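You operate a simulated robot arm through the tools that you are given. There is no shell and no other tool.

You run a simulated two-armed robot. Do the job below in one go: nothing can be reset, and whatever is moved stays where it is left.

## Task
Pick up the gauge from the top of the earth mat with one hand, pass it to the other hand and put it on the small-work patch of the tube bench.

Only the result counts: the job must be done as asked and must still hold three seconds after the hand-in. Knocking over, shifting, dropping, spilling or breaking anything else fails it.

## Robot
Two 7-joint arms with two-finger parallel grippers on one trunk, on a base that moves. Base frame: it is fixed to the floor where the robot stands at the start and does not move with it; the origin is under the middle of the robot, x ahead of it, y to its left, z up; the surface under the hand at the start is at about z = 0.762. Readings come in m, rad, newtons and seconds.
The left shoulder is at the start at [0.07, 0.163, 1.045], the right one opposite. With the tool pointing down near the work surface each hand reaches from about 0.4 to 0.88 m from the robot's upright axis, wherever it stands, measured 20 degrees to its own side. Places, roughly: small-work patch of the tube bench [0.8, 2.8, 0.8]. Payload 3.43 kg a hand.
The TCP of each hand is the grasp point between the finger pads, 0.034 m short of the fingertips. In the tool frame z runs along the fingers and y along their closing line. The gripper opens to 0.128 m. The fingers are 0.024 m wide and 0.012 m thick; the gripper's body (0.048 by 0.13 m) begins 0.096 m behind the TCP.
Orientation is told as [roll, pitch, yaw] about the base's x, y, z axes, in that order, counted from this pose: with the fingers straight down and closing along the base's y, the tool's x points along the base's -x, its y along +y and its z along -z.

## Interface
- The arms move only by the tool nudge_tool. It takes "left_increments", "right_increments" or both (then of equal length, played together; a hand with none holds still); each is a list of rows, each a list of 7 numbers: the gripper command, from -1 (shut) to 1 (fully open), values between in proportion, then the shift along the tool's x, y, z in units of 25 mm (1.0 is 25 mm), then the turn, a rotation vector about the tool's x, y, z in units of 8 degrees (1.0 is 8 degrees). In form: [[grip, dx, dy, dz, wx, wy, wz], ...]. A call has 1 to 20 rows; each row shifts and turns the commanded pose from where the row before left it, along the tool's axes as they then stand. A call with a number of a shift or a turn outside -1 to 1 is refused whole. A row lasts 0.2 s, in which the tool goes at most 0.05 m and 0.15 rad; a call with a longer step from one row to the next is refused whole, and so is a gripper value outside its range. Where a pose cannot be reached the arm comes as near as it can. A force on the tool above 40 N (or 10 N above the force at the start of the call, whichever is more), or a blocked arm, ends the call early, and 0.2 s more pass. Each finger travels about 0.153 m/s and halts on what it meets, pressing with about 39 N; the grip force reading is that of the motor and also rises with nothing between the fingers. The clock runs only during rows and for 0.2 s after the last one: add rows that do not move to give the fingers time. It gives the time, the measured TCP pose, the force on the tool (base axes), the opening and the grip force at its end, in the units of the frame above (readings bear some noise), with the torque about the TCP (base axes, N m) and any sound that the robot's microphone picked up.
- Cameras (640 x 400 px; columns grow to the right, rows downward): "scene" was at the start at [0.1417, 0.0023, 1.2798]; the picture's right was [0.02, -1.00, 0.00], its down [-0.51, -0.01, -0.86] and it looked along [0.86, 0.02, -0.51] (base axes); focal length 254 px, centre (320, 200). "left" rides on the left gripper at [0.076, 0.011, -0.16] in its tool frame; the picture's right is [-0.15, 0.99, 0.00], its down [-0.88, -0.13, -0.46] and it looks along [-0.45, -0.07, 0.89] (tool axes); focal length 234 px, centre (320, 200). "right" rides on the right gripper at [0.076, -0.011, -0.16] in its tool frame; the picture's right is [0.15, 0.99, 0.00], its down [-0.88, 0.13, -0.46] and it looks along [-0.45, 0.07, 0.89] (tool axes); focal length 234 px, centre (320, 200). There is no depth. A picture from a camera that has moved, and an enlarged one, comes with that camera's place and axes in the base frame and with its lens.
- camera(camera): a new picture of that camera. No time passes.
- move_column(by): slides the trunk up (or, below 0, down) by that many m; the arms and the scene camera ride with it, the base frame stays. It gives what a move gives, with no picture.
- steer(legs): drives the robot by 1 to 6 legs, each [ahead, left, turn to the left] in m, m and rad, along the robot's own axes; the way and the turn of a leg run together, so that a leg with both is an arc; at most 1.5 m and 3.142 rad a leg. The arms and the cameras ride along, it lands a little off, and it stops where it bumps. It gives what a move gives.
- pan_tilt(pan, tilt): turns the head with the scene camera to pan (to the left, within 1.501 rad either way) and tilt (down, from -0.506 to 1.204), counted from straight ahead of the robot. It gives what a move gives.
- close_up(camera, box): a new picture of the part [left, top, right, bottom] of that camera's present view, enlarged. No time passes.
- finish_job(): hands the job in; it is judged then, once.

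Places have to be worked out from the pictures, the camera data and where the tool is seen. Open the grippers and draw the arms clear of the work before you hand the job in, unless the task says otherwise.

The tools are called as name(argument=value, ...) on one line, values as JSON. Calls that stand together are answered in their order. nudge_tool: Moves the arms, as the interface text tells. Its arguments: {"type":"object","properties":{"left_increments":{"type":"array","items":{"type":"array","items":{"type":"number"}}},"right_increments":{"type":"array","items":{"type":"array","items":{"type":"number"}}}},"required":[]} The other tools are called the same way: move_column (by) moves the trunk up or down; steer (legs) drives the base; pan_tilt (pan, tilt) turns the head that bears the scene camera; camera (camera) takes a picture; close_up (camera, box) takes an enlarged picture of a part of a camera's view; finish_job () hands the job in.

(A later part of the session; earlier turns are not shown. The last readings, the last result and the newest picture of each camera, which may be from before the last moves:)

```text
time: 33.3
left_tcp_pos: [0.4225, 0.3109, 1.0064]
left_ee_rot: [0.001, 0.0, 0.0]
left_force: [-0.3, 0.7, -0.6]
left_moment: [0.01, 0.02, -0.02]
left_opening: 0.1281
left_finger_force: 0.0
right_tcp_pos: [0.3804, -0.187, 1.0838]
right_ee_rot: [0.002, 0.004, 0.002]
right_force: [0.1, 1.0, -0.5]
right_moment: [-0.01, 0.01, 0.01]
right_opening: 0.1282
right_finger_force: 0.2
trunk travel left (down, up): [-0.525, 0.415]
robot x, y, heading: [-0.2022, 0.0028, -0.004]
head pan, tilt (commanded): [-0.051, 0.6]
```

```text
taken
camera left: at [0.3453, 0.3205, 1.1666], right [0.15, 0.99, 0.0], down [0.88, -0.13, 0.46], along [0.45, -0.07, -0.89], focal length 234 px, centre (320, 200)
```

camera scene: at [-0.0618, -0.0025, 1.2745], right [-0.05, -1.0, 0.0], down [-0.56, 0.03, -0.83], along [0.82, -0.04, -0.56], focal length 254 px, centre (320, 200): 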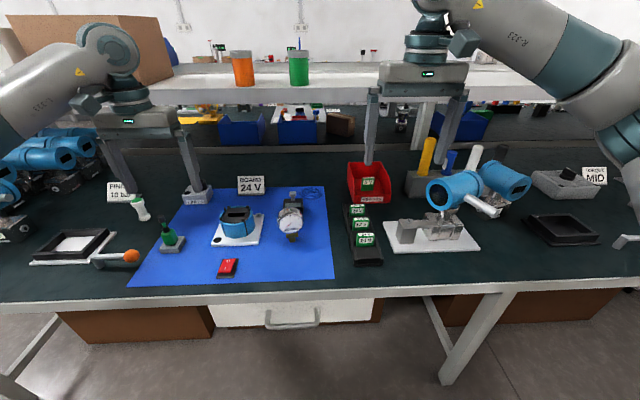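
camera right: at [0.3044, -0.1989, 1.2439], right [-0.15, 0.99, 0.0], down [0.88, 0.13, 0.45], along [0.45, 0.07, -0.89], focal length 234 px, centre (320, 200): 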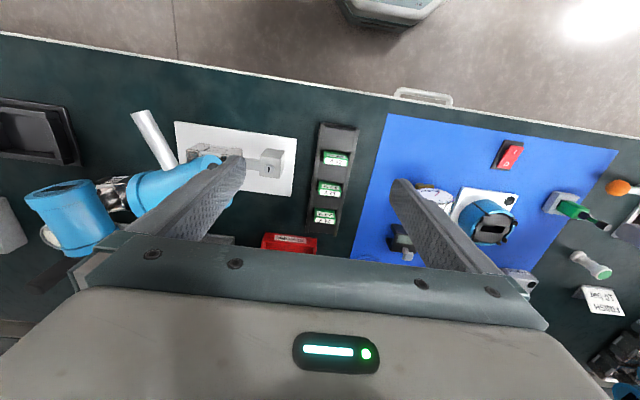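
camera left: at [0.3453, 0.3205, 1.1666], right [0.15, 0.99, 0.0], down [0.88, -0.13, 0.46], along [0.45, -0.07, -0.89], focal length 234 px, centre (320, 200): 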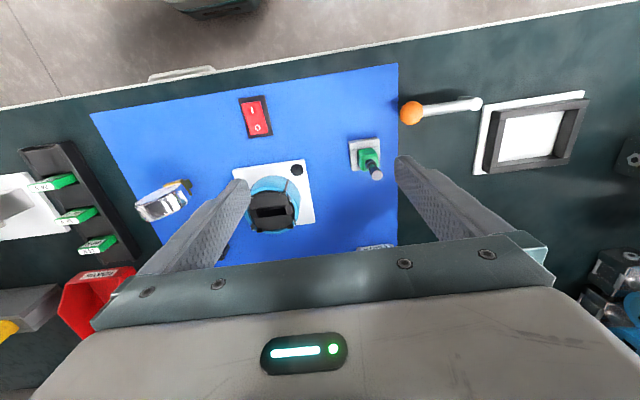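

The workspace is unchanged. I shift the right hand sideways to in front of the gauge, high up, then pitch it in small steps so the fingers point forward and down, watching for base shove or reach warnings.

nudge_tool(right_increments=[[1, 0.1, 1, 0, 0, 0, 0], [1, 0.1, 1, 0, 0, 0, 0], [1, 0.1, 1, 0, 0, 0, 0], [1, 0.1, 1, 0, 0, 0, 0], [1, 0.1, 1, 0, 0, 0, 0], [1, 0.1, 1, 0, 0, 0, 0], [1, 0.1, 1, 0, 0, 0, 0], [1, 0.1, 1, 0, 0, 0, 0], [1, 0.1, 1, 0, 0, 0, 0], [1, 0, 0, 0, 0, -1, 0], [1, 0, 0, 0, 0, -1, 0], [1, 0, 0, 0, 0, -1, 0]])

camera(camera="scene")

```text
time: 35.9
left_tcp_pos: [0.422, 0.309, 1.0072]
left_ee_rot: [0.002, 0.0, 0.0]
left_force: [-0.6, 0.0, 0.5]
left_moment: [0.02, 0.0, -0.01]
left_opening: 0.128
left_finger_force: 0.1
right_tcp_pos: [0.356, 0.0369, 1.0844]
right_ee_rot: [0.001, -0.418, 0.002]
right_force: [-0.2, 0.1, 0.9]
right_moment: [0.02, -0.03, -0.02]
right_opening: 0.1277
right_finger_force: 0.1
trunk travel left (down, up): [-0.525, 0.415]
robot x, y, heading: [-0.2003, -0.0, -0.003]
head pan, tilt (commanded): [-0.051, 0.6]
```

```text
taken
camera scene: at [-0.0622, -0.0026, 1.2745], right [-0.05, -1.0, 0.0], down [-0.56, 0.03, -0.83], along [0.82, -0.04, -0.56], focal length 254 px, centre (320, 200)
```

scene: 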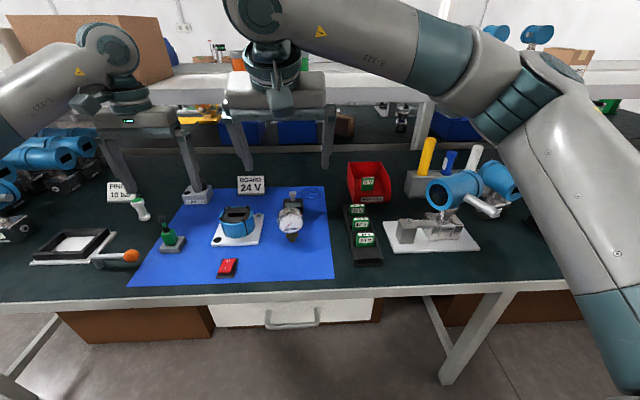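

No trouble so far: pitch is -24° and the base is steady. I continue pitching in small steps and check the elbow.

nudge_tool(right_increments=[[1, 0, 0, 0, 0, -1, 0], [1, 0, 0, 0, 0, -1, 0]])

camera(camera="scene")

```text
time: 36.5
left_tcp_pos: [0.422, 0.3092, 1.0061]
left_ee_rot: [0.001, 0.001, -0.001]
left_force: [0.3, -1.0, -0.7]
left_moment: [0.03, 0.0, 0.03]
left_opening: 0.1278
left_finger_force: 0.1
right_tcp_pos: [0.3565, 0.0378, 1.085]
right_ee_rot: [0.003, -0.696, 0.0]
right_force: [-0.3, -0.6, -0.2]
right_moment: [-0.02, 0.02, -0.02]
right_opening: 0.128
right_finger_force: 0.1
trunk travel left (down, up): [-0.525, 0.415]
robot x, y, heading: [-0.1991, 0.0011, 0.002]
head pan, tilt (commanded): [-0.051, 0.6]
```

```text
taken
camera scene: at [-0.0617, -0.0024, 1.2744], right [-0.05, -1.0, 0.0], down [-0.56, 0.03, -0.82], along [0.82, -0.04, -0.57], focal length 254 px, centre (320, 200)
```

scene: 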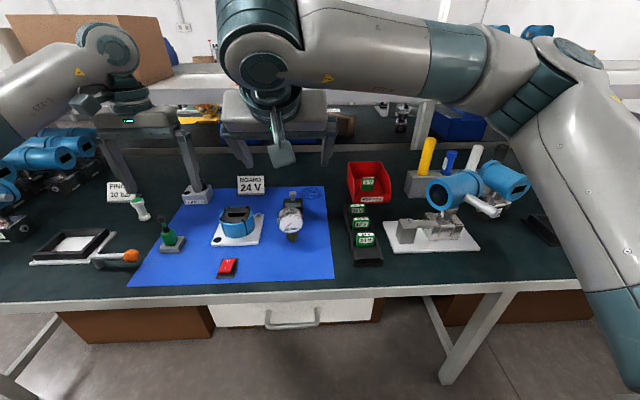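

All steady. I finish the pitch to about -56° and use the right camera, which will look at the gauge from the front, to measure its pose.

nudge_tool(right_increments=[[1, 0, 0, 0, 0, -1, 0], [1, 0, 0, 0, 0, -1, 0], [1, 0, 0, 0, 0, 0, 0]])

camera(camera="right")

camera(camera="scene")

```text
time: 37.3
left_tcp_pos: [0.4218, 0.3096, 1.0057]
left_ee_rot: [0.002, 0.001, 0.0]
left_force: [0.3, 0.3, 0.8]
left_moment: [-0.01, 0.05, -0.01]
left_opening: 0.128
left_finger_force: 0.0
right_tcp_pos: [0.3567, 0.0375, 1.0851]
right_ee_rot: [0.005, -0.976, -0.003]
right_force: [-0.2, 0.5, 0.7]
right_moment: [0.01, -0.01, 0.02]
right_opening: 0.1279
right_finger_force: 0.0
trunk travel left (down, up): [-0.525, 0.415]
robot x, y, heading: [-0.2027, 0.0027, -0.0]
head pan, tilt (commanded): [-0.051, 0.6]
```

```text
taken
camera right: at [0.1822, 0.026, 1.1114], right [-0.08, 0.99, -0.12], down [0.12, 0.13, 0.98], along [0.99, 0.07, -0.13], focal length 234 px, centre (320, 200)
```

right: 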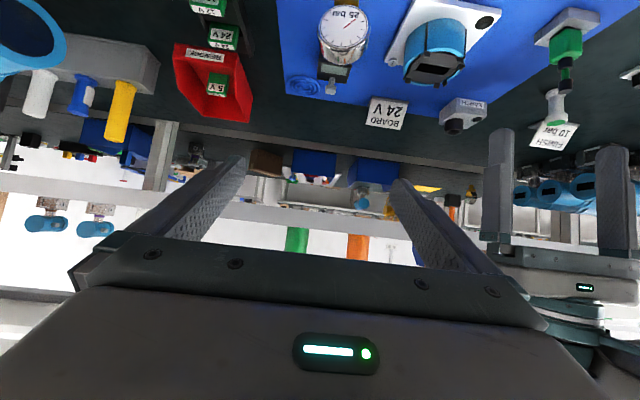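

```text
taken
camera scene: at [-0.0616, -0.0026, 1.2744], right [-0.05, -1.0, 0.0], down [-0.56, 0.03, -0.82], along [0.82, -0.04, -0.57], focal length 254 px, centre (320, 200)
```

scene: 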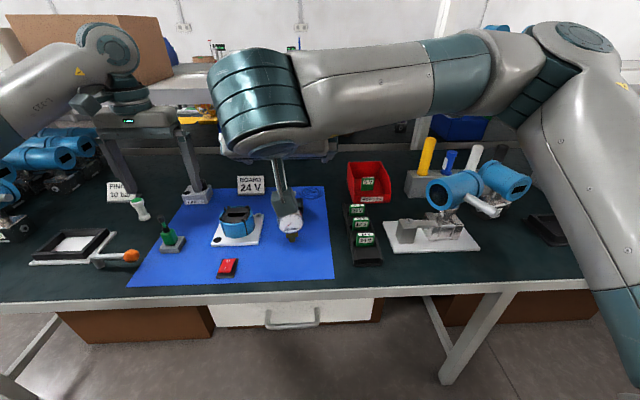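

The right camera now sees the dial from the front (upside down in the picture). I zoom in on it to measure its centre and yaw.

close_up(camera="right", box=[280, 0, 408, 80])

close_up(camera="left", box=[90, 150, 250, 250])

```text
5.00 times, centred on (344, 40) of right
camera zoom: at [0.1822, 0.026, 1.1114], right [-0.08, 0.99, -0.12], down [0.12, 0.13, 0.98], along [0.99, 0.07, -0.13], focal length 1171 px, centre (200, 1000)
```

zoom: 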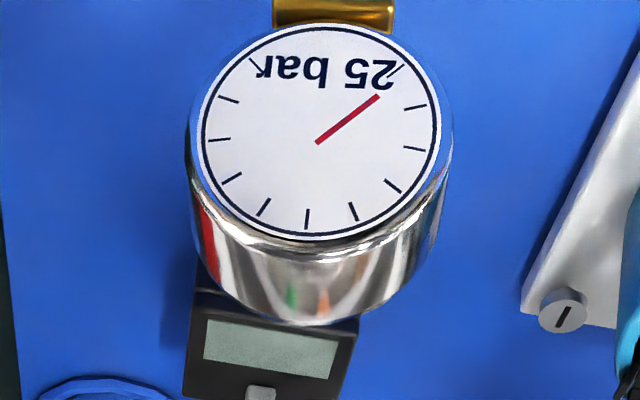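

```text
4.00 times, centred on (170, 200) of left
camera zoom: at [0.3455, 0.3203, 1.1665], right [0.15, 0.99, 0.0], down [0.88, -0.13, 0.46], along [0.45, -0.07, -0.89], focal length 937 px, centre (920, 200)
```

zoom: 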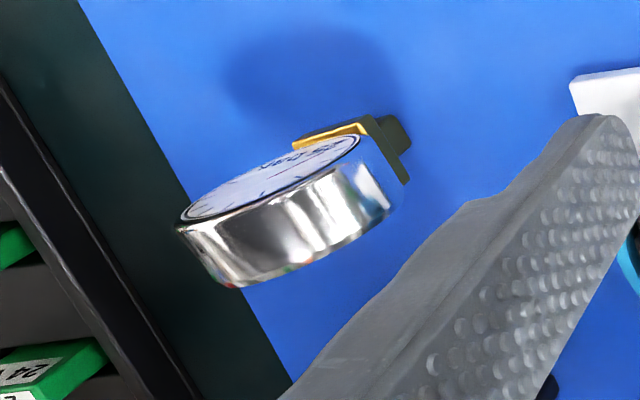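

The cameras agree on the dial centre at about (0.463, 0.050, 0.842), with the disc yawed about +7° and the disc centre at about (0.477, 0.052, 0.842). I yaw the right hand 7° and go to a pre-grasp point 0.20 m back along the approach line.

nudge_tool(right_increments=[[1, 0, 0, 0, -0.725, 0, -0.489], [1, 0, 0, 0, 0, 0, 0], [1, 0.893, 0, 0.237, 0, 0, 0], [1, 0.893, 0, 0.237, 0, 0, 0], [1, 0.893, 0, 0.237, 0, 0, 0], [1, 0.893, 0, 0.237, 0, 0, 0], [1, 0.893, 0, 0.237, 0, 0, 0], [1, 0.893, 0, 0.237, 0, 0, 0], [1, 0, 0, 0, 0, 0, 0]])

camera(camera="right")

camera(camera="left")

camera(camera="scene")

```text
time: 39.3
left_tcp_pos: [0.422, 0.309, 1.0064]
left_ee_rot: [0.0, 0.0, 0.0]
left_force: [-0.2, -0.4, -0.1]
left_moment: [-0.01, -0.01, 0.0]
left_opening: 0.128
left_finger_force: 0.1
right_tcp_pos: [0.3133, 0.0308, 0.9547]
right_ee_rot: [0.002, -0.974, 0.12]
right_force: [-0.1, -0.3, 0.7]
right_moment: [0.01, 0.03, -0.01]
right_opening: 0.1281
right_finger_force: 0.1
trunk travel left (down, up): [-0.525, 0.415]
robot x, y, heading: [-0.2041, 0.0038, 0.002]
head pan, tilt (commanded): [-0.051, 0.6]
```

```text
taken
camera right: at [0.1393, -0.0002, 0.9807], right [-0.2, 0.97, -0.12], down [0.1, 0.14, 0.98], along [0.97, 0.19, -0.13], focal length 234 px, centre (320, 200)
```

right: 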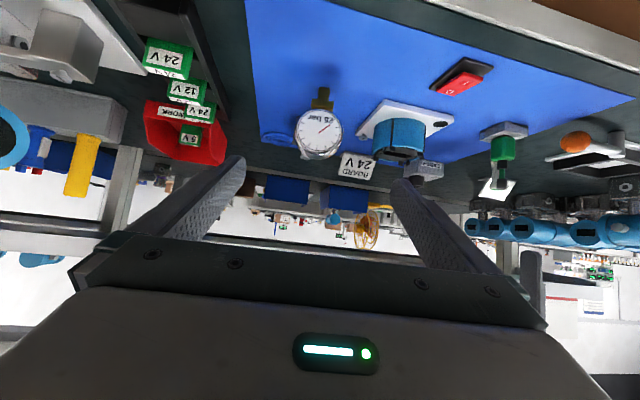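

```text
taken
camera left: at [0.3453, 0.3204, 1.1666], right [0.15, 0.99, 0.0], down [0.88, -0.13, 0.46], along [0.45, -0.07, -0.89], focal length 234 px, centre (320, 200)
```

left: 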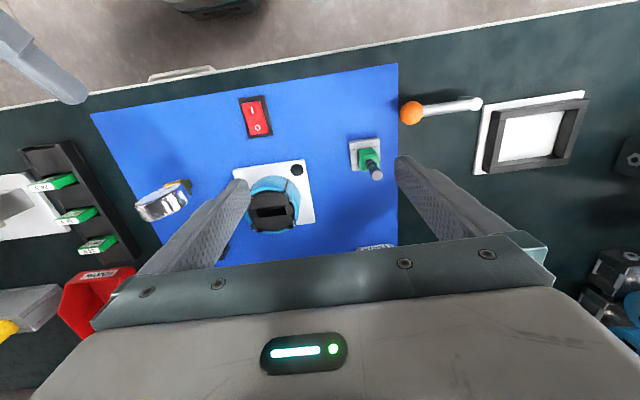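

```text
taken
camera scene: at [-0.0618, -0.0025, 1.2744], right [-0.05, -1.0, 0.0], down [-0.56, 0.03, -0.83], along [0.82, -0.04, -0.56], focal length 254 px, centre (320, 200)
```

scene: 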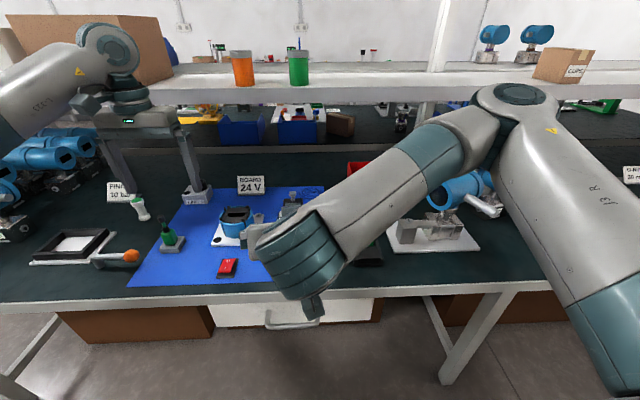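

The hand is on the approach line with the elbow high above the vise. I zoom in to check the gauge against the projected grasp axis before moving in.

close_up(camera="right", box=[264, 75, 392, 155])

close_up(camera="left", box=[100, 160, 228, 240])

```text
5.00 times, centred on (328, 115) of right
camera zoom: at [0.1393, -0.0002, 0.9807], right [-0.2, 0.97, -0.12], down [0.1, 0.14, 0.98], along [0.97, 0.19, -0.13], focal length 1171 px, centre (280, 625)
```

zoom: 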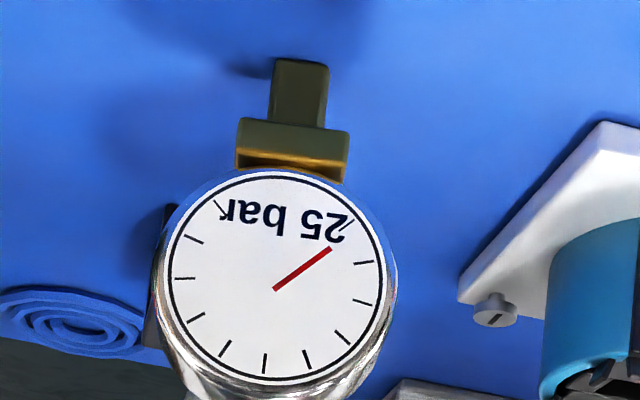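

```text
5.00 times, centred on (164, 200) of left
camera zoom: at [0.3453, 0.3204, 1.1666], right [0.15, 0.99, 0.0], down [0.88, -0.13, 0.46], along [0.45, -0.07, -0.89], focal length 1171 px, centre (1100, 200)
```

zoom: 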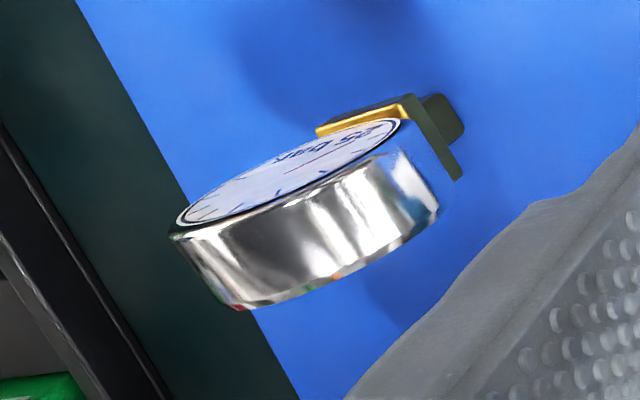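

The zoom shows the gauge standing on a hex nut with a narrow stem below it. The disc centre is at about (0.477, 0.051, 0.839) and the approach axis passes within 3 mm of it. I advance 0.125 m along the fingers and check.

nudge_tool(right_increments=[[1, 0.03, 0, 1, 0, 0, 0], [1, 0.03, 0, 1, 0, 0, 0], [1, 0.03, 0, 1, 0, 0, 0], [1, 0.03, 0, 1, 0, 0, 0], [1, 0, 0, 1, 0, 0, 0], [1, 0, 0, 0, 0, 0, 0]])

camera(camera="right")

camera(camera="left")

camera(camera="scene")

```text
time: 40.7
left_tcp_pos: [0.4216, 0.3096, 1.0072]
left_ee_rot: [0.002, 0.001, 0.001]
left_force: [-0.4, -0.2, 0.5]
left_moment: [-0.02, -0.02, -0.02]
left_opening: 0.128
left_finger_force: 0.1
right_tcp_pos: [0.4126, 0.0446, 0.8808]
right_ee_rot: [0.001, -0.974, 0.122]
right_force: [-0.8, -0.1, -0.5]
right_moment: [0.02, 0.04, 0.01]
right_opening: 0.1276
right_finger_force: 0.1
trunk travel left (down, up): [-0.525, 0.415]
robot x, y, heading: [-0.2018, -0.0004, 0.002]
head pan, tilt (commanded): [-0.051, 0.6]
```

```text
taken
camera right: at [0.2402, 0.0123, 0.9075], right [-0.2, 0.97, -0.12], down [0.1, 0.14, 0.98], along [0.97, 0.19, -0.13], focal length 234 px, centre (320, 200)
```

right: 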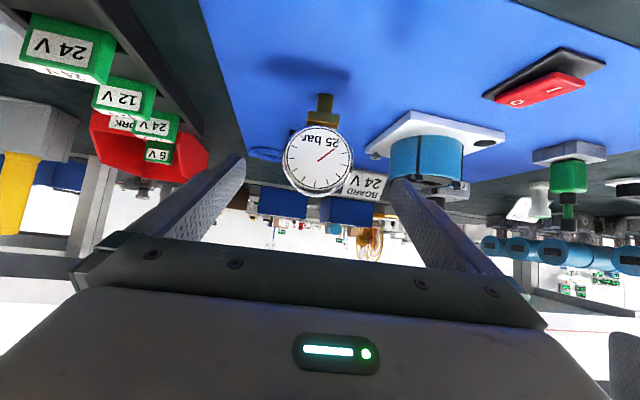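

```text
taken
camera left: at [0.3452, 0.3205, 1.1667], right [0.15, 0.99, 0.0], down [0.88, -0.13, 0.46], along [0.45, -0.07, -0.89], focal length 234 px, centre (320, 200)
```

left: 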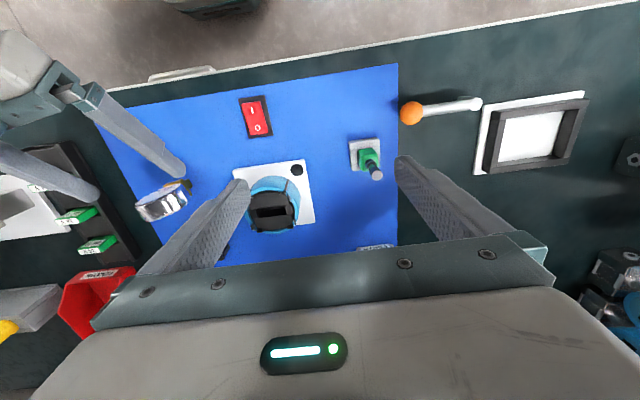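

```text
taken
camera scene: at [-0.062, -0.0024, 1.2745], right [-0.05, -1.0, 0.0], down [-0.56, 0.03, -0.83], along [0.82, -0.04, -0.56], focal length 254 px, centre (320, 200)
```

scene: 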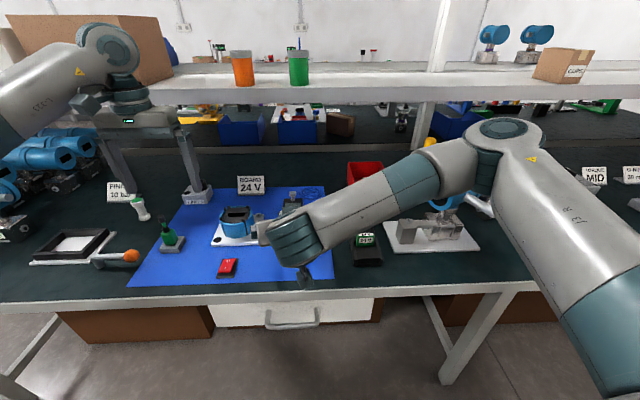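

The right elbow is dropping towards the transmitter as the hand reaches forward. I raise the trunk 0.2 m so the elbow rides higher, then check before lowering the hand back to the same spot.

move_column(by=0.2)

camera(camera="scene")

```text
time: 42.9
left_tcp_pos: [0.4227, 0.3104, 1.2066]
left_ee_rot: [0.003, 0.0, -0.001]
left_force: [-0.8, -0.3, -0.4]
left_moment: [0.02, -0.01, -0.01]
left_opening: 0.1278
left_finger_force: 0.0
right_tcp_pos: [0.4125, 0.0445, 1.0803]
right_ee_rot: [0.004, -0.974, 0.123]
right_force: [0.0, 0.3, 0.0]
right_moment: [0.01, 0.02, 0.0]
right_opening: 0.1279
right_finger_force: 0.1
trunk travel left (down, up): [-0.725, 0.215]
robot x, y, heading: [-0.2025, -0.0002, 0.003]
head pan, tilt (commanded): [-0.051, 0.6]
```

```text
taken
camera scene: at [-0.0614, -0.0024, 1.4743], right [-0.05, -1.0, 0.0], down [-0.56, 0.03, -0.82], along [0.82, -0.04, -0.57], focal length 254 px, centre (320, 200)
```

scene: 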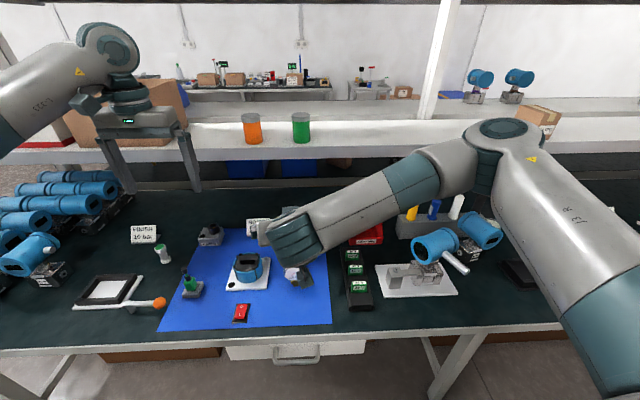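

I now have good clearance. I lower the right hand straight down in two stages and watch the elbow against the transmitter.

nudge_tool(right_increments=[[1, 0.945, 0, 0.642, 0, 0, 0], [1, 0.945, 0, 0.642, 0, 0, 0], [1, 0.945, 0, 0.642, 0, 0, 0], [1, 0.945, 0, 0.642, 0, 0, 0], [1, 0, 0, 0, 0, 0, 0]])

camera(camera="scene")

```text
time: 44.1
left_tcp_pos: [0.4216, 0.3101, 1.2071]
left_ee_rot: [0.002, 0.0, 0.002]
left_force: [-0.4, 0.0, -0.5]
left_moment: [0.0, 0.0, 0.03]
left_opening: 0.128
left_finger_force: 0.1
right_tcp_pos: [0.412, 0.0436, 0.967]
right_ee_rot: [0.004, -0.974, 0.121]
right_force: [0.0, 0.3, -0.1]
right_moment: [0.01, 0.01, -0.02]
right_opening: 0.1279
right_finger_force: 0.1
trunk travel left (down, up): [-0.725, 0.215]
robot x, y, heading: [-0.2008, 0.0023, 0.001]
head pan, tilt (commanded): [-0.051, 0.6]
```

```text
taken
camera scene: at [-0.062, -0.0024, 1.4745], right [-0.05, -1.0, 0.0], down [-0.56, 0.03, -0.83], along [0.82, -0.04, -0.56], focal length 254 px, centre (320, 200)
```

scene: 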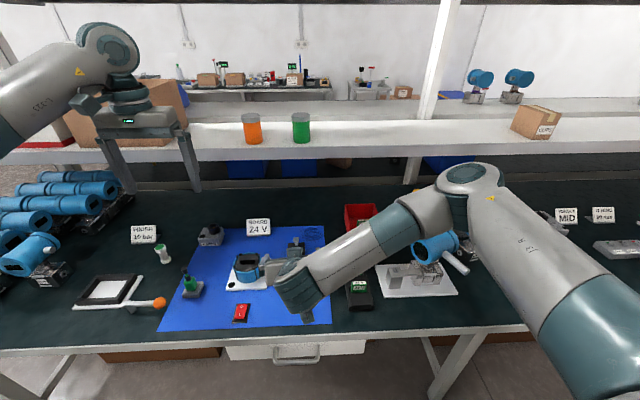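

By my geometry the elbow is at about (0.28, -0.27, 1.25), well above the transmitter top at 0.975. I lower the remaining 0.086 m to the pre-grasp.

nudge_tool(right_increments=[[1, 0.948, 0, 0.644, 0, 0, 0], [1, 0.948, 0, 0.644, 0, 0, 0], [1, 0.948, 0, 0.644, 0, 0, 0], [1, 0, 0, 0, 0, 0, 0]])

camera(camera="scene")

camera(camera="right")

close_up(camera="right", box=[256, 80, 384, 160])

```text
time: 45.1
left_tcp_pos: [0.4217, 0.3103, 1.2063]
left_ee_rot: [0.001, 0.0, 0.0]
left_force: [0.0, 0.4, -0.3]
left_moment: [0.01, 0.0, 0.0]
left_opening: 0.1277
left_finger_force: 0.0
right_tcp_pos: [0.4131, 0.0443, 0.8801]
right_ee_rot: [0.003, -0.975, 0.123]
right_force: [0.2, 0.1, -0.7]
right_moment: [-0.01, 0.02, 0.01]
right_opening: 0.1279
right_finger_force: 0.0
trunk travel left (down, up): [-0.725, 0.215]
robot x, y, heading: [-0.2021, -0.0007, 0.0]
head pan, tilt (commanded): [-0.051, 0.6]
```

```text
taken
camera scene: at [-0.0617, -0.0025, 1.4744], right [-0.05, -1.0, 0.0], down [-0.56, 0.03, -0.82], along [0.82, -0.04, -0.57], focal length 254 px, centre (320, 200)
```

scene: 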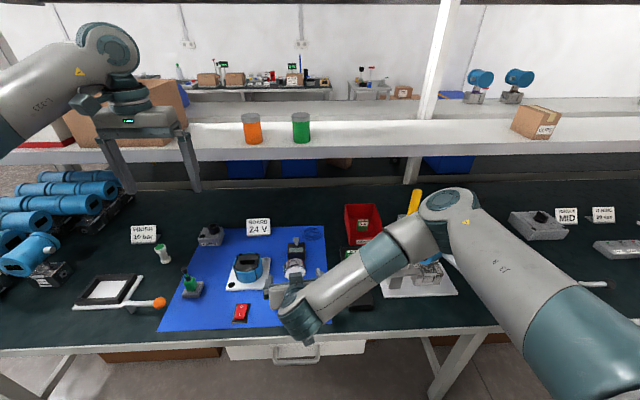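

```text
taken
camera right: at [0.2406, 0.0128, 0.9068], right [-0.2, 0.97, -0.12], down [0.1, 0.14, 0.98], along [0.97, 0.19, -0.13], focal length 234 px, centre (320, 200)
```

right: 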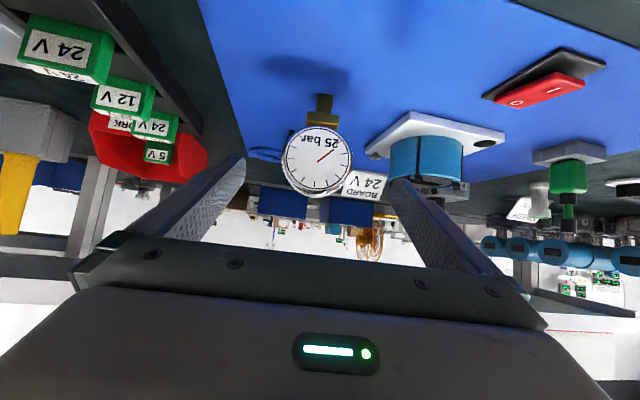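

```text
5.00 times, centred on (320, 120) of right
camera zoom: at [0.2406, 0.0128, 0.9068], right [-0.2, 0.97, -0.12], down [0.1, 0.14, 0.98], along [0.97, 0.19, -0.13], focal length 1171 px, centre (320, 600)
```

zoom: 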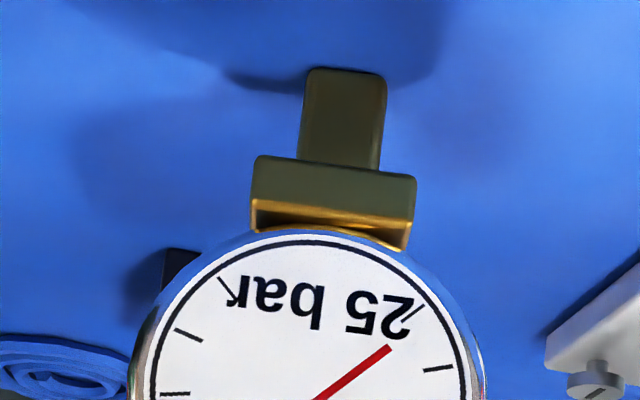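

Elbow height looks safe at about 1.2 m. The dial sits about 3 mm to the picture's left of the grasp axis, so I correct sideways while advancing 50 mm and re-check the centring.

nudge_tool(right_increments=[[1, -0.04, -0.06, 0.5, 0, 0, 0], [1, -0.04, -0.06, 0.5, 0, 0, 0], [1, 0, 0, 0.5, 0, 0, 0], [1, 0, 0, 0.5, 0, 0, 0], [1, 0, 0, 0, 0, 0, 0]])

camera(camera="right")

camera(camera="left")

camera(camera="scene")

```text
time: 46.3
left_tcp_pos: [0.4219, 0.3103, 1.2069]
left_ee_rot: [0.001, 0.002, 0.0]
left_force: [0.1, -0.4, -0.2]
left_moment: [0.02, 0.0, 0.0]
left_opening: 0.128
left_finger_force: 0.1
right_tcp_pos: [0.4557, 0.0473, 0.8544]
right_ee_rot: [0.003, -0.974, 0.121]
right_force: [-0.2, -0.1, -0.1]
right_moment: [0.02, 0.03, -0.04]
right_opening: 0.128
right_finger_force: 0.1
trunk travel left (down, up): [-0.725, 0.215]
robot x, y, heading: [-0.201, 0.002, -0.0]
head pan, tilt (commanded): [-0.051, 0.6]
```

```text
taken
camera right: at [0.2832, 0.0149, 0.8804], right [-0.2, 0.97, -0.12], down [0.1, 0.14, 0.98], along [0.97, 0.19, -0.13], focal length 234 px, centre (320, 200)
```

right: 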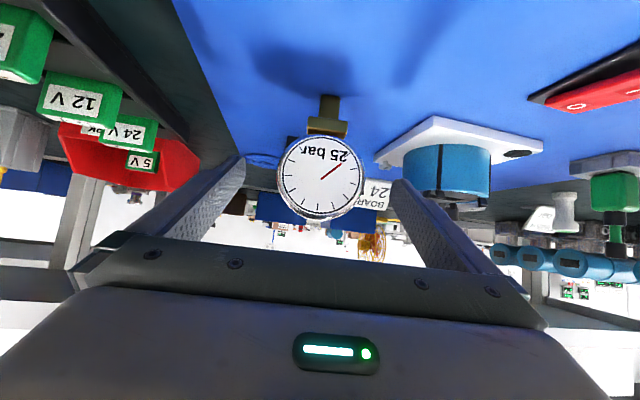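

```text
taken
camera left: at [0.3454, 0.3203, 1.3666], right [0.15, 0.99, 0.0], down [0.88, -0.13, 0.46], along [0.45, -0.07, -0.89], focal length 234 px, centre (320, 200)
```

left: 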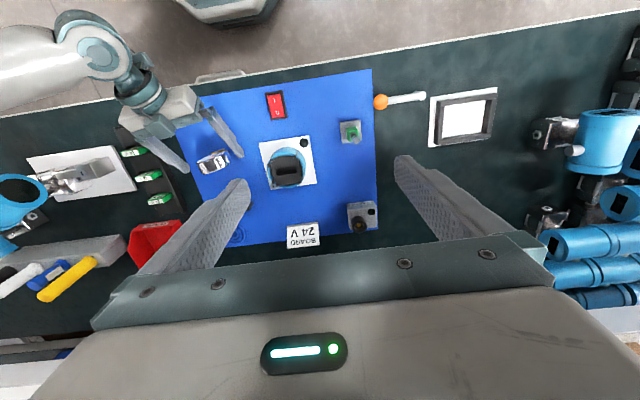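

```text
taken
camera scene: at [-0.0618, -0.0026, 1.4744], right [-0.05, -1.0, 0.0], down [-0.56, 0.03, -0.83], along [0.82, -0.04, -0.57], focal length 254 px, centre (320, 200)
```

scene: 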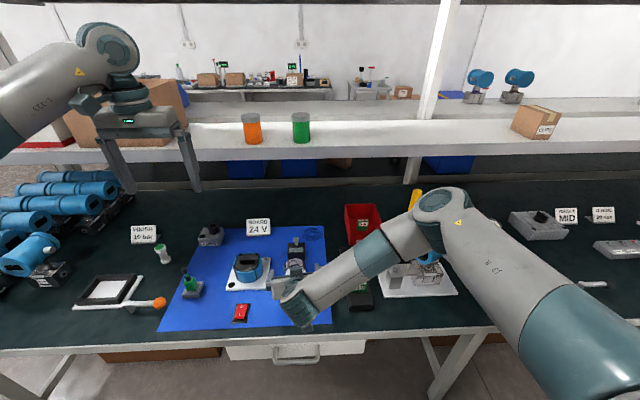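

The dial centre at (321, 178) is within 2 px of the prediction. I advance the last 26 mm and check before closing.

nudge_tool(right_increments=[[1, 0, 0, 0.53, 0, 0, 0], [1, 0, 0, 0.52, 0, 0, 0], [1, 0, 0, 0, 0, 0, 0]])

camera(camera="right")

close_up(camera="left", box=[130, 80, 290, 180])

```text
time: 47.1
left_tcp_pos: [0.4209, 0.3105, 1.2066]
left_ee_rot: [0.002, 0.0, 0.001]
left_force: [0.0, 0.1, 0.1]
left_moment: [0.03, 0.01, -0.01]
left_opening: 0.1278
left_finger_force: 0.0
right_tcp_pos: [0.4774, 0.0498, 0.8394]
right_ee_rot: [0.004, -0.975, 0.123]
right_force: [-0.8, -0.1, 0.4]
right_moment: [0.0, 0.01, 0.01]
right_opening: 0.1282
right_finger_force: 0.1
trunk travel left (down, up): [-0.725, 0.215]
robot x, y, heading: [-0.2012, -0.0025, 0.002]
head pan, tilt (commanded): [-0.051, 0.6]
```

```text
taken
camera right: at [0.3049, 0.018, 0.8661], right [-0.2, 0.97, -0.12], down [0.1, 0.14, 0.98], along [0.97, 0.19, -0.13], focal length 234 px, centre (320, 200)
```

right: 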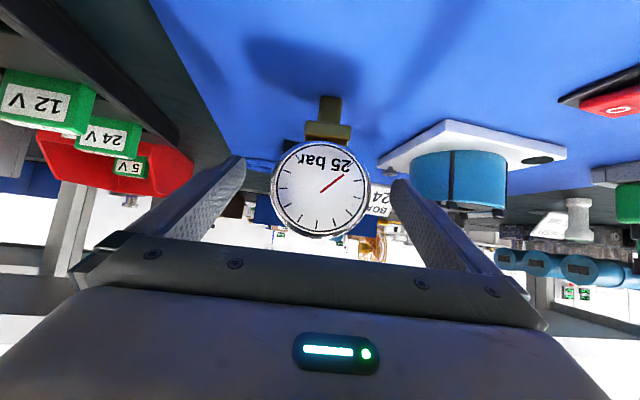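

```text
4.00 times, centred on (210, 130) of left
camera zoom: at [0.3454, 0.3204, 1.3666], right [0.15, 0.99, 0.0], down [0.88, -0.13, 0.46], along [0.45, -0.07, -0.89], focal length 937 px, centre (760, 480)
```

zoom: 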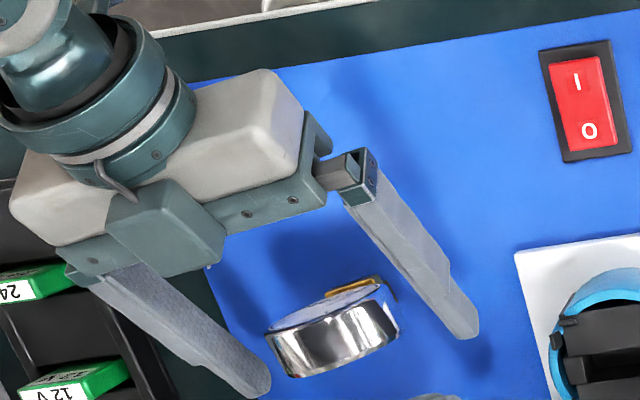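

The gauge is centred between the fingers. I close partway to about 85 mm to check symmetry before gripping.

nudge_tool(right_increments=[[0.33, 0, 0, 0, 0, 0, 0], [0.33, 0, 0, 0, 0, 0, 0]])

camera(camera="right")

close_up(camera="left", box=[130, 80, 290, 180])

```text
time: 47.7
left_tcp_pos: [0.422, 0.3097, 1.207]
left_ee_rot: [0.002, 0.001, 0.002]
left_force: [-0.4, -0.4, -1.3]
left_moment: [0.03, 0.02, -0.01]
left_opening: 0.1279
left_finger_force: 0.1
right_tcp_pos: [0.4773, 0.0495, 0.8382]
right_ee_rot: [0.003, -0.972, 0.119]
right_force: [0.7, -0.1, -1.1]
right_moment: [-0.06, 0.01, -0.02]
right_opening: 0.0852
right_finger_force: 0.1
trunk travel left (down, up): [-0.725, 0.215]
robot x, y, heading: [-0.2033, 0.0029, 0.004]
head pan, tilt (commanded): [-0.051, 0.6]
```

```text
taken
camera right: at [0.3049, 0.0179, 0.8661], right [-0.2, 0.97, -0.12], down [0.1, 0.14, 0.98], along [0.97, 0.19, -0.13], focal length 234 px, centre (320, 200)
```

right: 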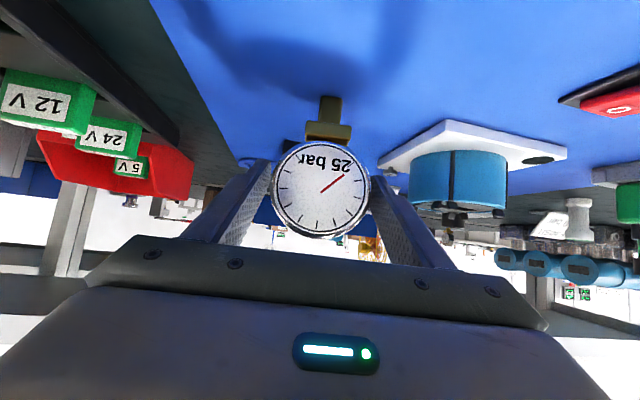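

```text
4.00 times, centred on (210, 130) of left
camera zoom: at [0.3456, 0.3205, 1.3665], right [0.15, 0.99, 0.0], down [0.88, -0.13, 0.46], along [0.45, -0.07, -0.89], focal length 937 px, centre (760, 480)
```

zoom: 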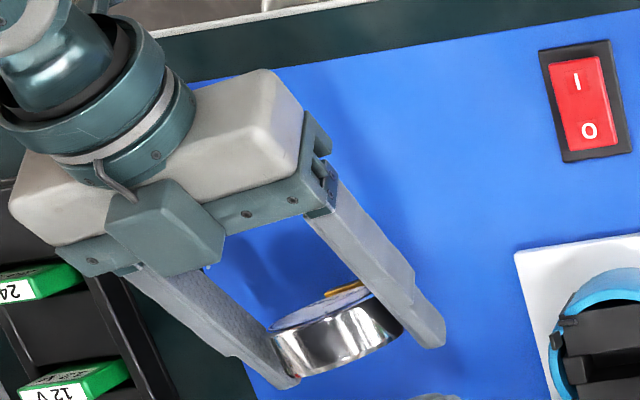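

At 85 mm the gauge looks nearly centred. I zoom into the right camera to compare the gap on each side.

close_up(camera="right", box=[240, 110, 400, 210])

```text
4.00 times, centred on (320, 160) of right
camera zoom: at [0.3049, 0.0179, 0.8661], right [-0.2, 0.97, -0.12], down [0.1, 0.14, 0.98], along [0.97, 0.19, -0.13], focal length 937 px, centre (320, 360)
```

zoom: 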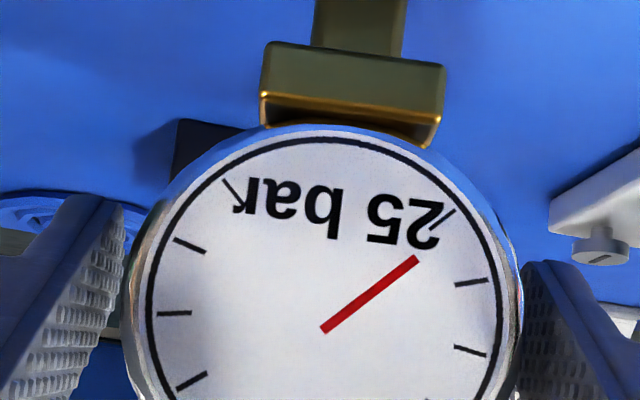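

The gaps look even on both sides, so I close the right gripper fully on the rim.

nudge_tool(right_increments=[[-1, 0, 0, 0, 0, 0, 0], [-1, 0, 0, 0, 0, 0, 0], [-1, 0, 0, 0, 0, 0, 0]])

camera(camera="right")

close_up(camera="left", box=[130, 80, 290, 180])

```text
time: 48.5
left_tcp_pos: [0.4224, 0.31, 1.2069]
left_ee_rot: [0.001, 0.0, 0.0]
left_force: [-0.6, -0.3, 0.9]
left_moment: [0.02, -0.02, 0.02]
left_opening: 0.128
left_finger_force: 0.1
right_tcp_pos: [0.4757, 0.0502, 0.8395]
right_ee_rot: [0.004, -0.975, 0.122]
right_force: [-1.3, 0.5, 1.1]
right_moment: [0.06, 0.02, 0.0]
right_opening: 0.0733
right_finger_force: 39.1
trunk travel left (down, up): [-0.725, 0.215]
robot x, y, heading: [-0.2037, 0.0049, 0.005]
head pan, tilt (commanded): [-0.051, 0.6]
```

```text
taken
camera right: at [0.305, 0.018, 0.8661], right [-0.2, 0.97, -0.12], down [0.1, 0.14, 0.98], along [0.97, 0.19, -0.13], focal length 234 px, centre (320, 200)
```

right: 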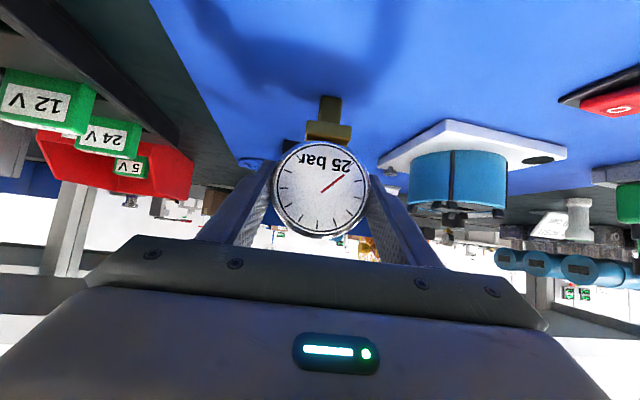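

```text
4.00 times, centred on (210, 130) of left
camera zoom: at [0.3455, 0.3206, 1.3665], right [0.15, 0.99, 0.0], down [0.88, -0.13, 0.46], along [0.45, -0.07, -0.89], focal length 937 px, centre (760, 480)
```

zoom: 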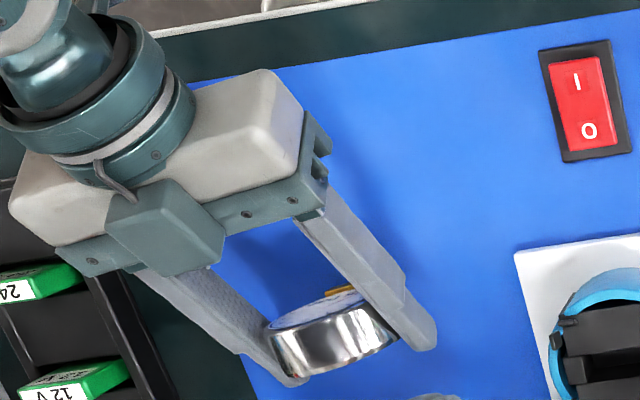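

The gripper stopped at 73 mm with 39 N, so it is holding the rim. I lift straight up 50 mm slowly and check the hold.

nudge_tool(right_increments=[[-1, -0.414, 0, -0.281, 0, 0, 0], [-1, -0.414, 0, -0.281, 0, 0, 0], [-1, -0.414, 0, -0.281, 0, 0, 0], [-1, -0.414, 0, -0.281, 0, 0, 0], [-1, 0, 0, 0, 0, 0, 0]])

camera(camera="right")

close_up(camera="left", box=[130, 80, 290, 180])

```text
time: 49.7
left_tcp_pos: [0.4235, 0.3097, 1.207]
left_ee_rot: [0.002, 0.0, 0.001]
left_force: [0.0, 1.3, 0.2]
left_moment: [-0.01, 0.0, 0.03]
left_opening: 0.1279
left_finger_force: 0.0
right_tcp_pos: [0.4771, 0.0501, 0.8893]
right_ee_rot: [0.003, -0.974, 0.122]
right_force: [0.1, 0.2, -2.8]
right_moment: [0.04, 0.03, -0.01]
right_opening: 0.0733
right_finger_force: 38.8
trunk travel left (down, up): [-0.725, 0.215]
robot x, y, heading: [-0.2043, 0.0014, 0.002]
head pan, tilt (commanded): [-0.051, 0.6]
```

```text
taken
camera right: at [0.3051, 0.018, 0.9158], right [-0.2, 0.97, -0.12], down [0.1, 0.14, 0.98], along [0.97, 0.19, -0.13], focal length 234 px, centre (320, 200)
```

right: 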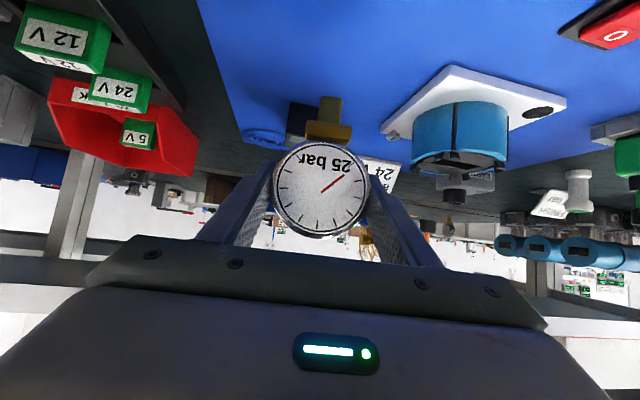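

```text
4.00 times, centred on (210, 130) of left
camera zoom: at [0.346, 0.3206, 1.3663], right [0.15, 0.99, 0.0], down [0.88, -0.13, 0.45], along [0.45, -0.07, -0.89], focal length 937 px, centre (760, 480)
```

zoom: 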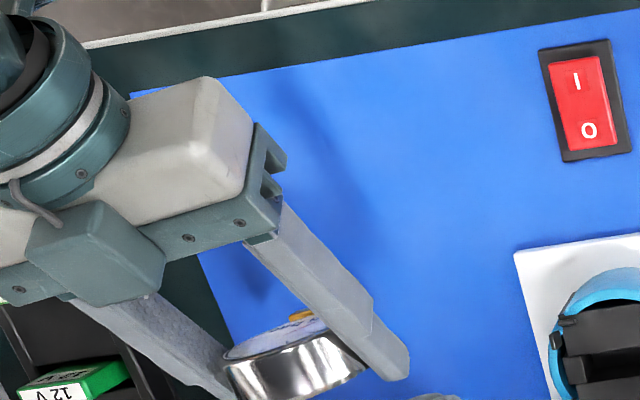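

The gauge is held securely: about 2.8 N of weight and unchanged in the fingers. I lift another 0.15 m and look to the left and rear before driving away from the bench.

nudge_tool(right_increments=[[-1, -0.6, 0, -0.408, 0, 0, 0], [-1, -0.827, 0, -0.562, 0, 0, 0], [-1, -0.827, 0, -0.562, 0, 0, 0], [-1, -0.827, 0, -0.562, 0, 0, 0], [-1, -0.827, 0, -0.562, 0, 0, 0], [-1, -0.827, 0, -0.562, 0, 0, 0], [-1, -0.3, 0, -0.204, 0, 0, 0]])

pan_tilt(pan=1.5, tilt=0.45)

camera(camera="scene")

pan_tilt(pan=-1.5, tilt=0.45)

camera(camera="scene")

```text
time: 51.3
left_tcp_pos: [0.4228, 0.3103, 1.2064]
left_ee_rot: [0.002, 0.001, 0.001]
left_force: [0.7, 0.5, 0.3]
left_moment: [0.02, -0.01, 0.0]
left_opening: 0.1279
left_finger_force: 0.1
right_tcp_pos: [0.4767, 0.0505, 1.0412]
right_ee_rot: [0.001, -0.974, 0.121]
right_force: [-0.6, -0.2, -2.1]
right_moment: [-0.01, 0.01, 0.0]
right_opening: 0.0733
right_finger_force: 39.5
trunk travel left (down, up): [-0.725, 0.215]
robot x, y, heading: [-0.2022, 0.0023, 0.005]
head pan, tilt (commanded): [-0.051, 0.6]
```

```text
time: 52.9
left_tcp_pos: [0.4219, 0.3102, 1.2067]
left_ee_rot: [0.001, 0.0, 0.0]
left_force: [-0.3, 0.3, 0.4]
left_moment: [-0.06, 0.03, 0.01]
left_opening: 0.128
left_finger_force: 0.0
right_tcp_pos: [0.4766, 0.0497, 1.0405]
right_ee_rot: [0.004, -0.974, 0.121]
right_force: [-0.5, 1.2, -2.1]
right_moment: [0.04, -0.01, 0.02]
right_opening: 0.073
right_finger_force: 38.9
trunk travel left (down, up): [-0.725, 0.215]
robot x, y, heading: [-0.2043, 0.0005, -0.0]
head pan, tilt (commanded): [1.499, 0.45]
```

```text
taken
camera scene: at [-0.143, 0.0936, 1.488], right [1.0, -0.07, 0.0], down [-0.03, -0.43, -0.9], along [0.06, 0.9, -0.44], focal length 254 px, centre (320, 200)
```

scene: 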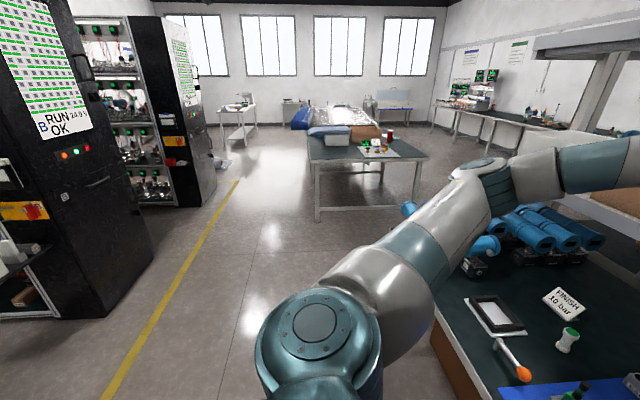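

```text
time: 55.5
left_tcp_pos: [0.4233, 0.3097, 1.2068]
left_ee_rot: [0.002, -0.001, 0.001]
left_force: [-0.2, 0.4, -0.4]
left_moment: [0.0, -0.02, 0.0]
left_opening: 0.128
left_finger_force: 0.1
right_tcp_pos: [0.4763, 0.0493, 1.041]
right_ee_rot: [0.003, -0.974, 0.122]
right_force: [0.4, -0.7, -3.4]
right_moment: [0.0, -0.02, 0.01]
right_opening: 0.0732
right_finger_force: 39.3
trunk travel left (down, up): [-0.725, 0.215]
robot x, y, heading: [-0.2045, -0.001, 0.004]
head pan, tilt (commanded): [-1.499, 0.45]
```

```text
taken
camera scene: at [-0.1428, -0.0897, 1.488], right [-1.0, -0.07, 0.0], down [-0.03, 0.43, -0.9], along [0.07, -0.9, -0.44], focal length 254 px, centre (320, 200)
```

scene: 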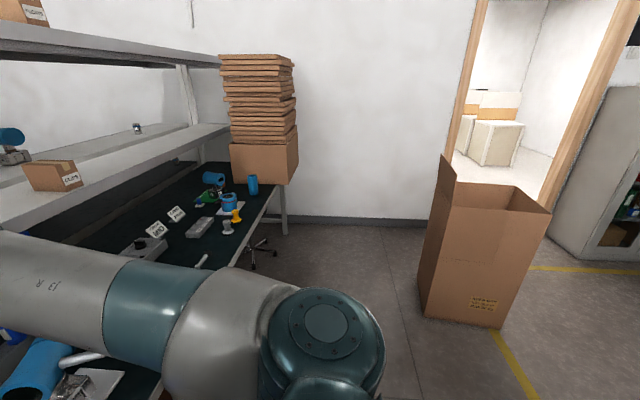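

The corridor to the left is clear, with the floor line about 1 m behind me. I reverse 0.35 m so the arms and elbows are fully off the bench for the handover.

steer(legs=[[-0.35, 0, 0]])

pan_tilt(pan=0.0, tilt=0.6)

camera(camera="scene")

```text
time: 57.8
left_tcp_pos: [0.072, 0.3075, 1.2068]
left_ee_rot: [0.002, 0.001, -0.003]
left_force: [0.1, 0.0, -0.3]
left_moment: [0.03, 0.04, 0.0]
left_opening: 0.1278
left_finger_force: 0.0
right_tcp_pos: [0.1238, 0.0467, 1.0398]
right_ee_rot: [0.002, -0.976, 0.116]
right_force: [-0.1, -0.4, -1.2]
right_moment: [0.01, 0.0, -0.01]
right_opening: 0.0736
right_finger_force: 39.2
trunk travel left (down, up): [-0.725, 0.215]
robot x, y, heading: [-0.5499, 0.0002, -0.002]
head pan, tilt (commanded): [-1.499, 0.45]
```

```text
time: 59.4
left_tcp_pos: [0.0696, 0.3083, 1.2063]
left_ee_rot: [0.0, 0.001, -0.002]
left_force: [0.4, 0.3, 0.3]
left_moment: [0.02, -0.03, 0.01]
left_opening: 0.128
left_finger_force: 0.1
right_tcp_pos: [0.1241, 0.0466, 1.0406]
right_ee_rot: [0.001, -0.974, 0.117]
right_force: [-0.7, -0.4, -2.0]
right_moment: [0.03, 0.02, -0.02]
right_opening: 0.0735
right_finger_force: 39.5
trunk travel left (down, up): [-0.725, 0.215]
robot x, y, heading: [-0.5515, 0.0009, 0.001]
head pan, tilt (commanded): [0.0, 0.6]
```

```text
taken
camera scene: at [-0.4136, 0.0016, 1.4744], right [0.0, -1.0, 0.0], down [-0.57, 0.0, -0.82], along [0.82, 0.0, -0.57], focal length 254 px, centre (320, 200)
```

scene: 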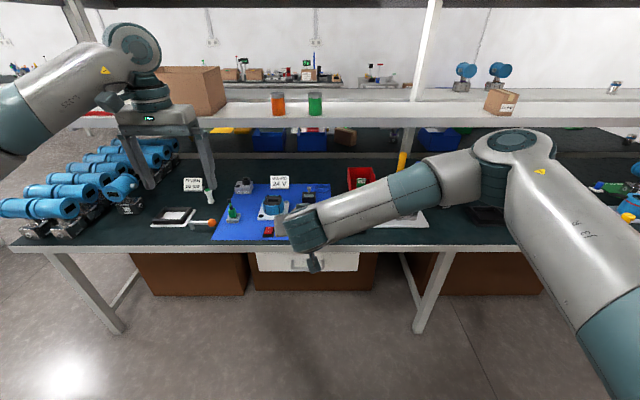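

Away from the bench, I now yaw the right hand about the vertical by +40° so the left hand can take the disc faces from above with only moderate yaw. I do it in two parts and check.

nudge_tool(right_increments=[[-1, 0, 0, 0, -0.6, 0, -0.408], [-1, 0, 0, 0, -0.827, 0, -0.562], [-1, 0, 0, 0, -0.827, 0, -0.562], [-1, 0, 0, 0, 0, 0, 0]])

camera(camera="scene")

```text
time: 60.4
left_tcp_pos: [0.0714, 0.3087, 1.2057]
left_ee_rot: [0.0, 0.0, -0.005]
left_force: [-0.7, -0.2, -0.1]
left_moment: [0.02, -0.02, 0.0]
left_opening: 0.1278
left_finger_force: 0.1
right_tcp_pos: [0.1239, 0.0468, 1.0412]
right_ee_rot: [0.002, -0.975, 0.499]
right_force: [-0.1, 0.9, -1.3]
right_moment: [0.0, 0.05, -0.01]
right_opening: 0.0734
right_finger_force: 38.8
trunk travel left (down, up): [-0.725, 0.215]
robot x, y, heading: [-0.5525, 0.0015, -0.002]
head pan, tilt (commanded): [0.0, 0.6]
```

```text
taken
camera scene: at [-0.4138, 0.0023, 1.4744], right [0.0, -1.0, 0.0], down [-0.57, 0.0, -0.82], along [0.82, 0.0, -0.57], focal length 254 px, centre (320, 200)
```

scene: 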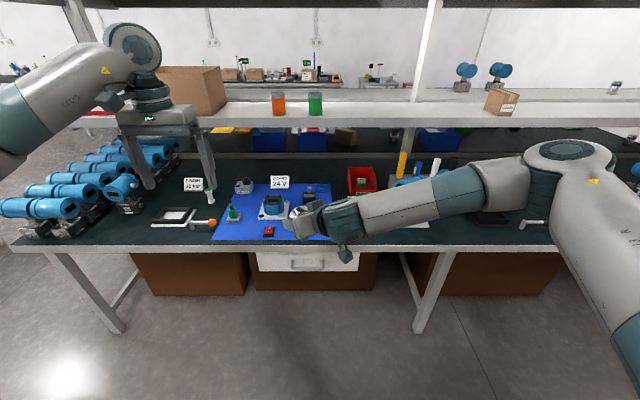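

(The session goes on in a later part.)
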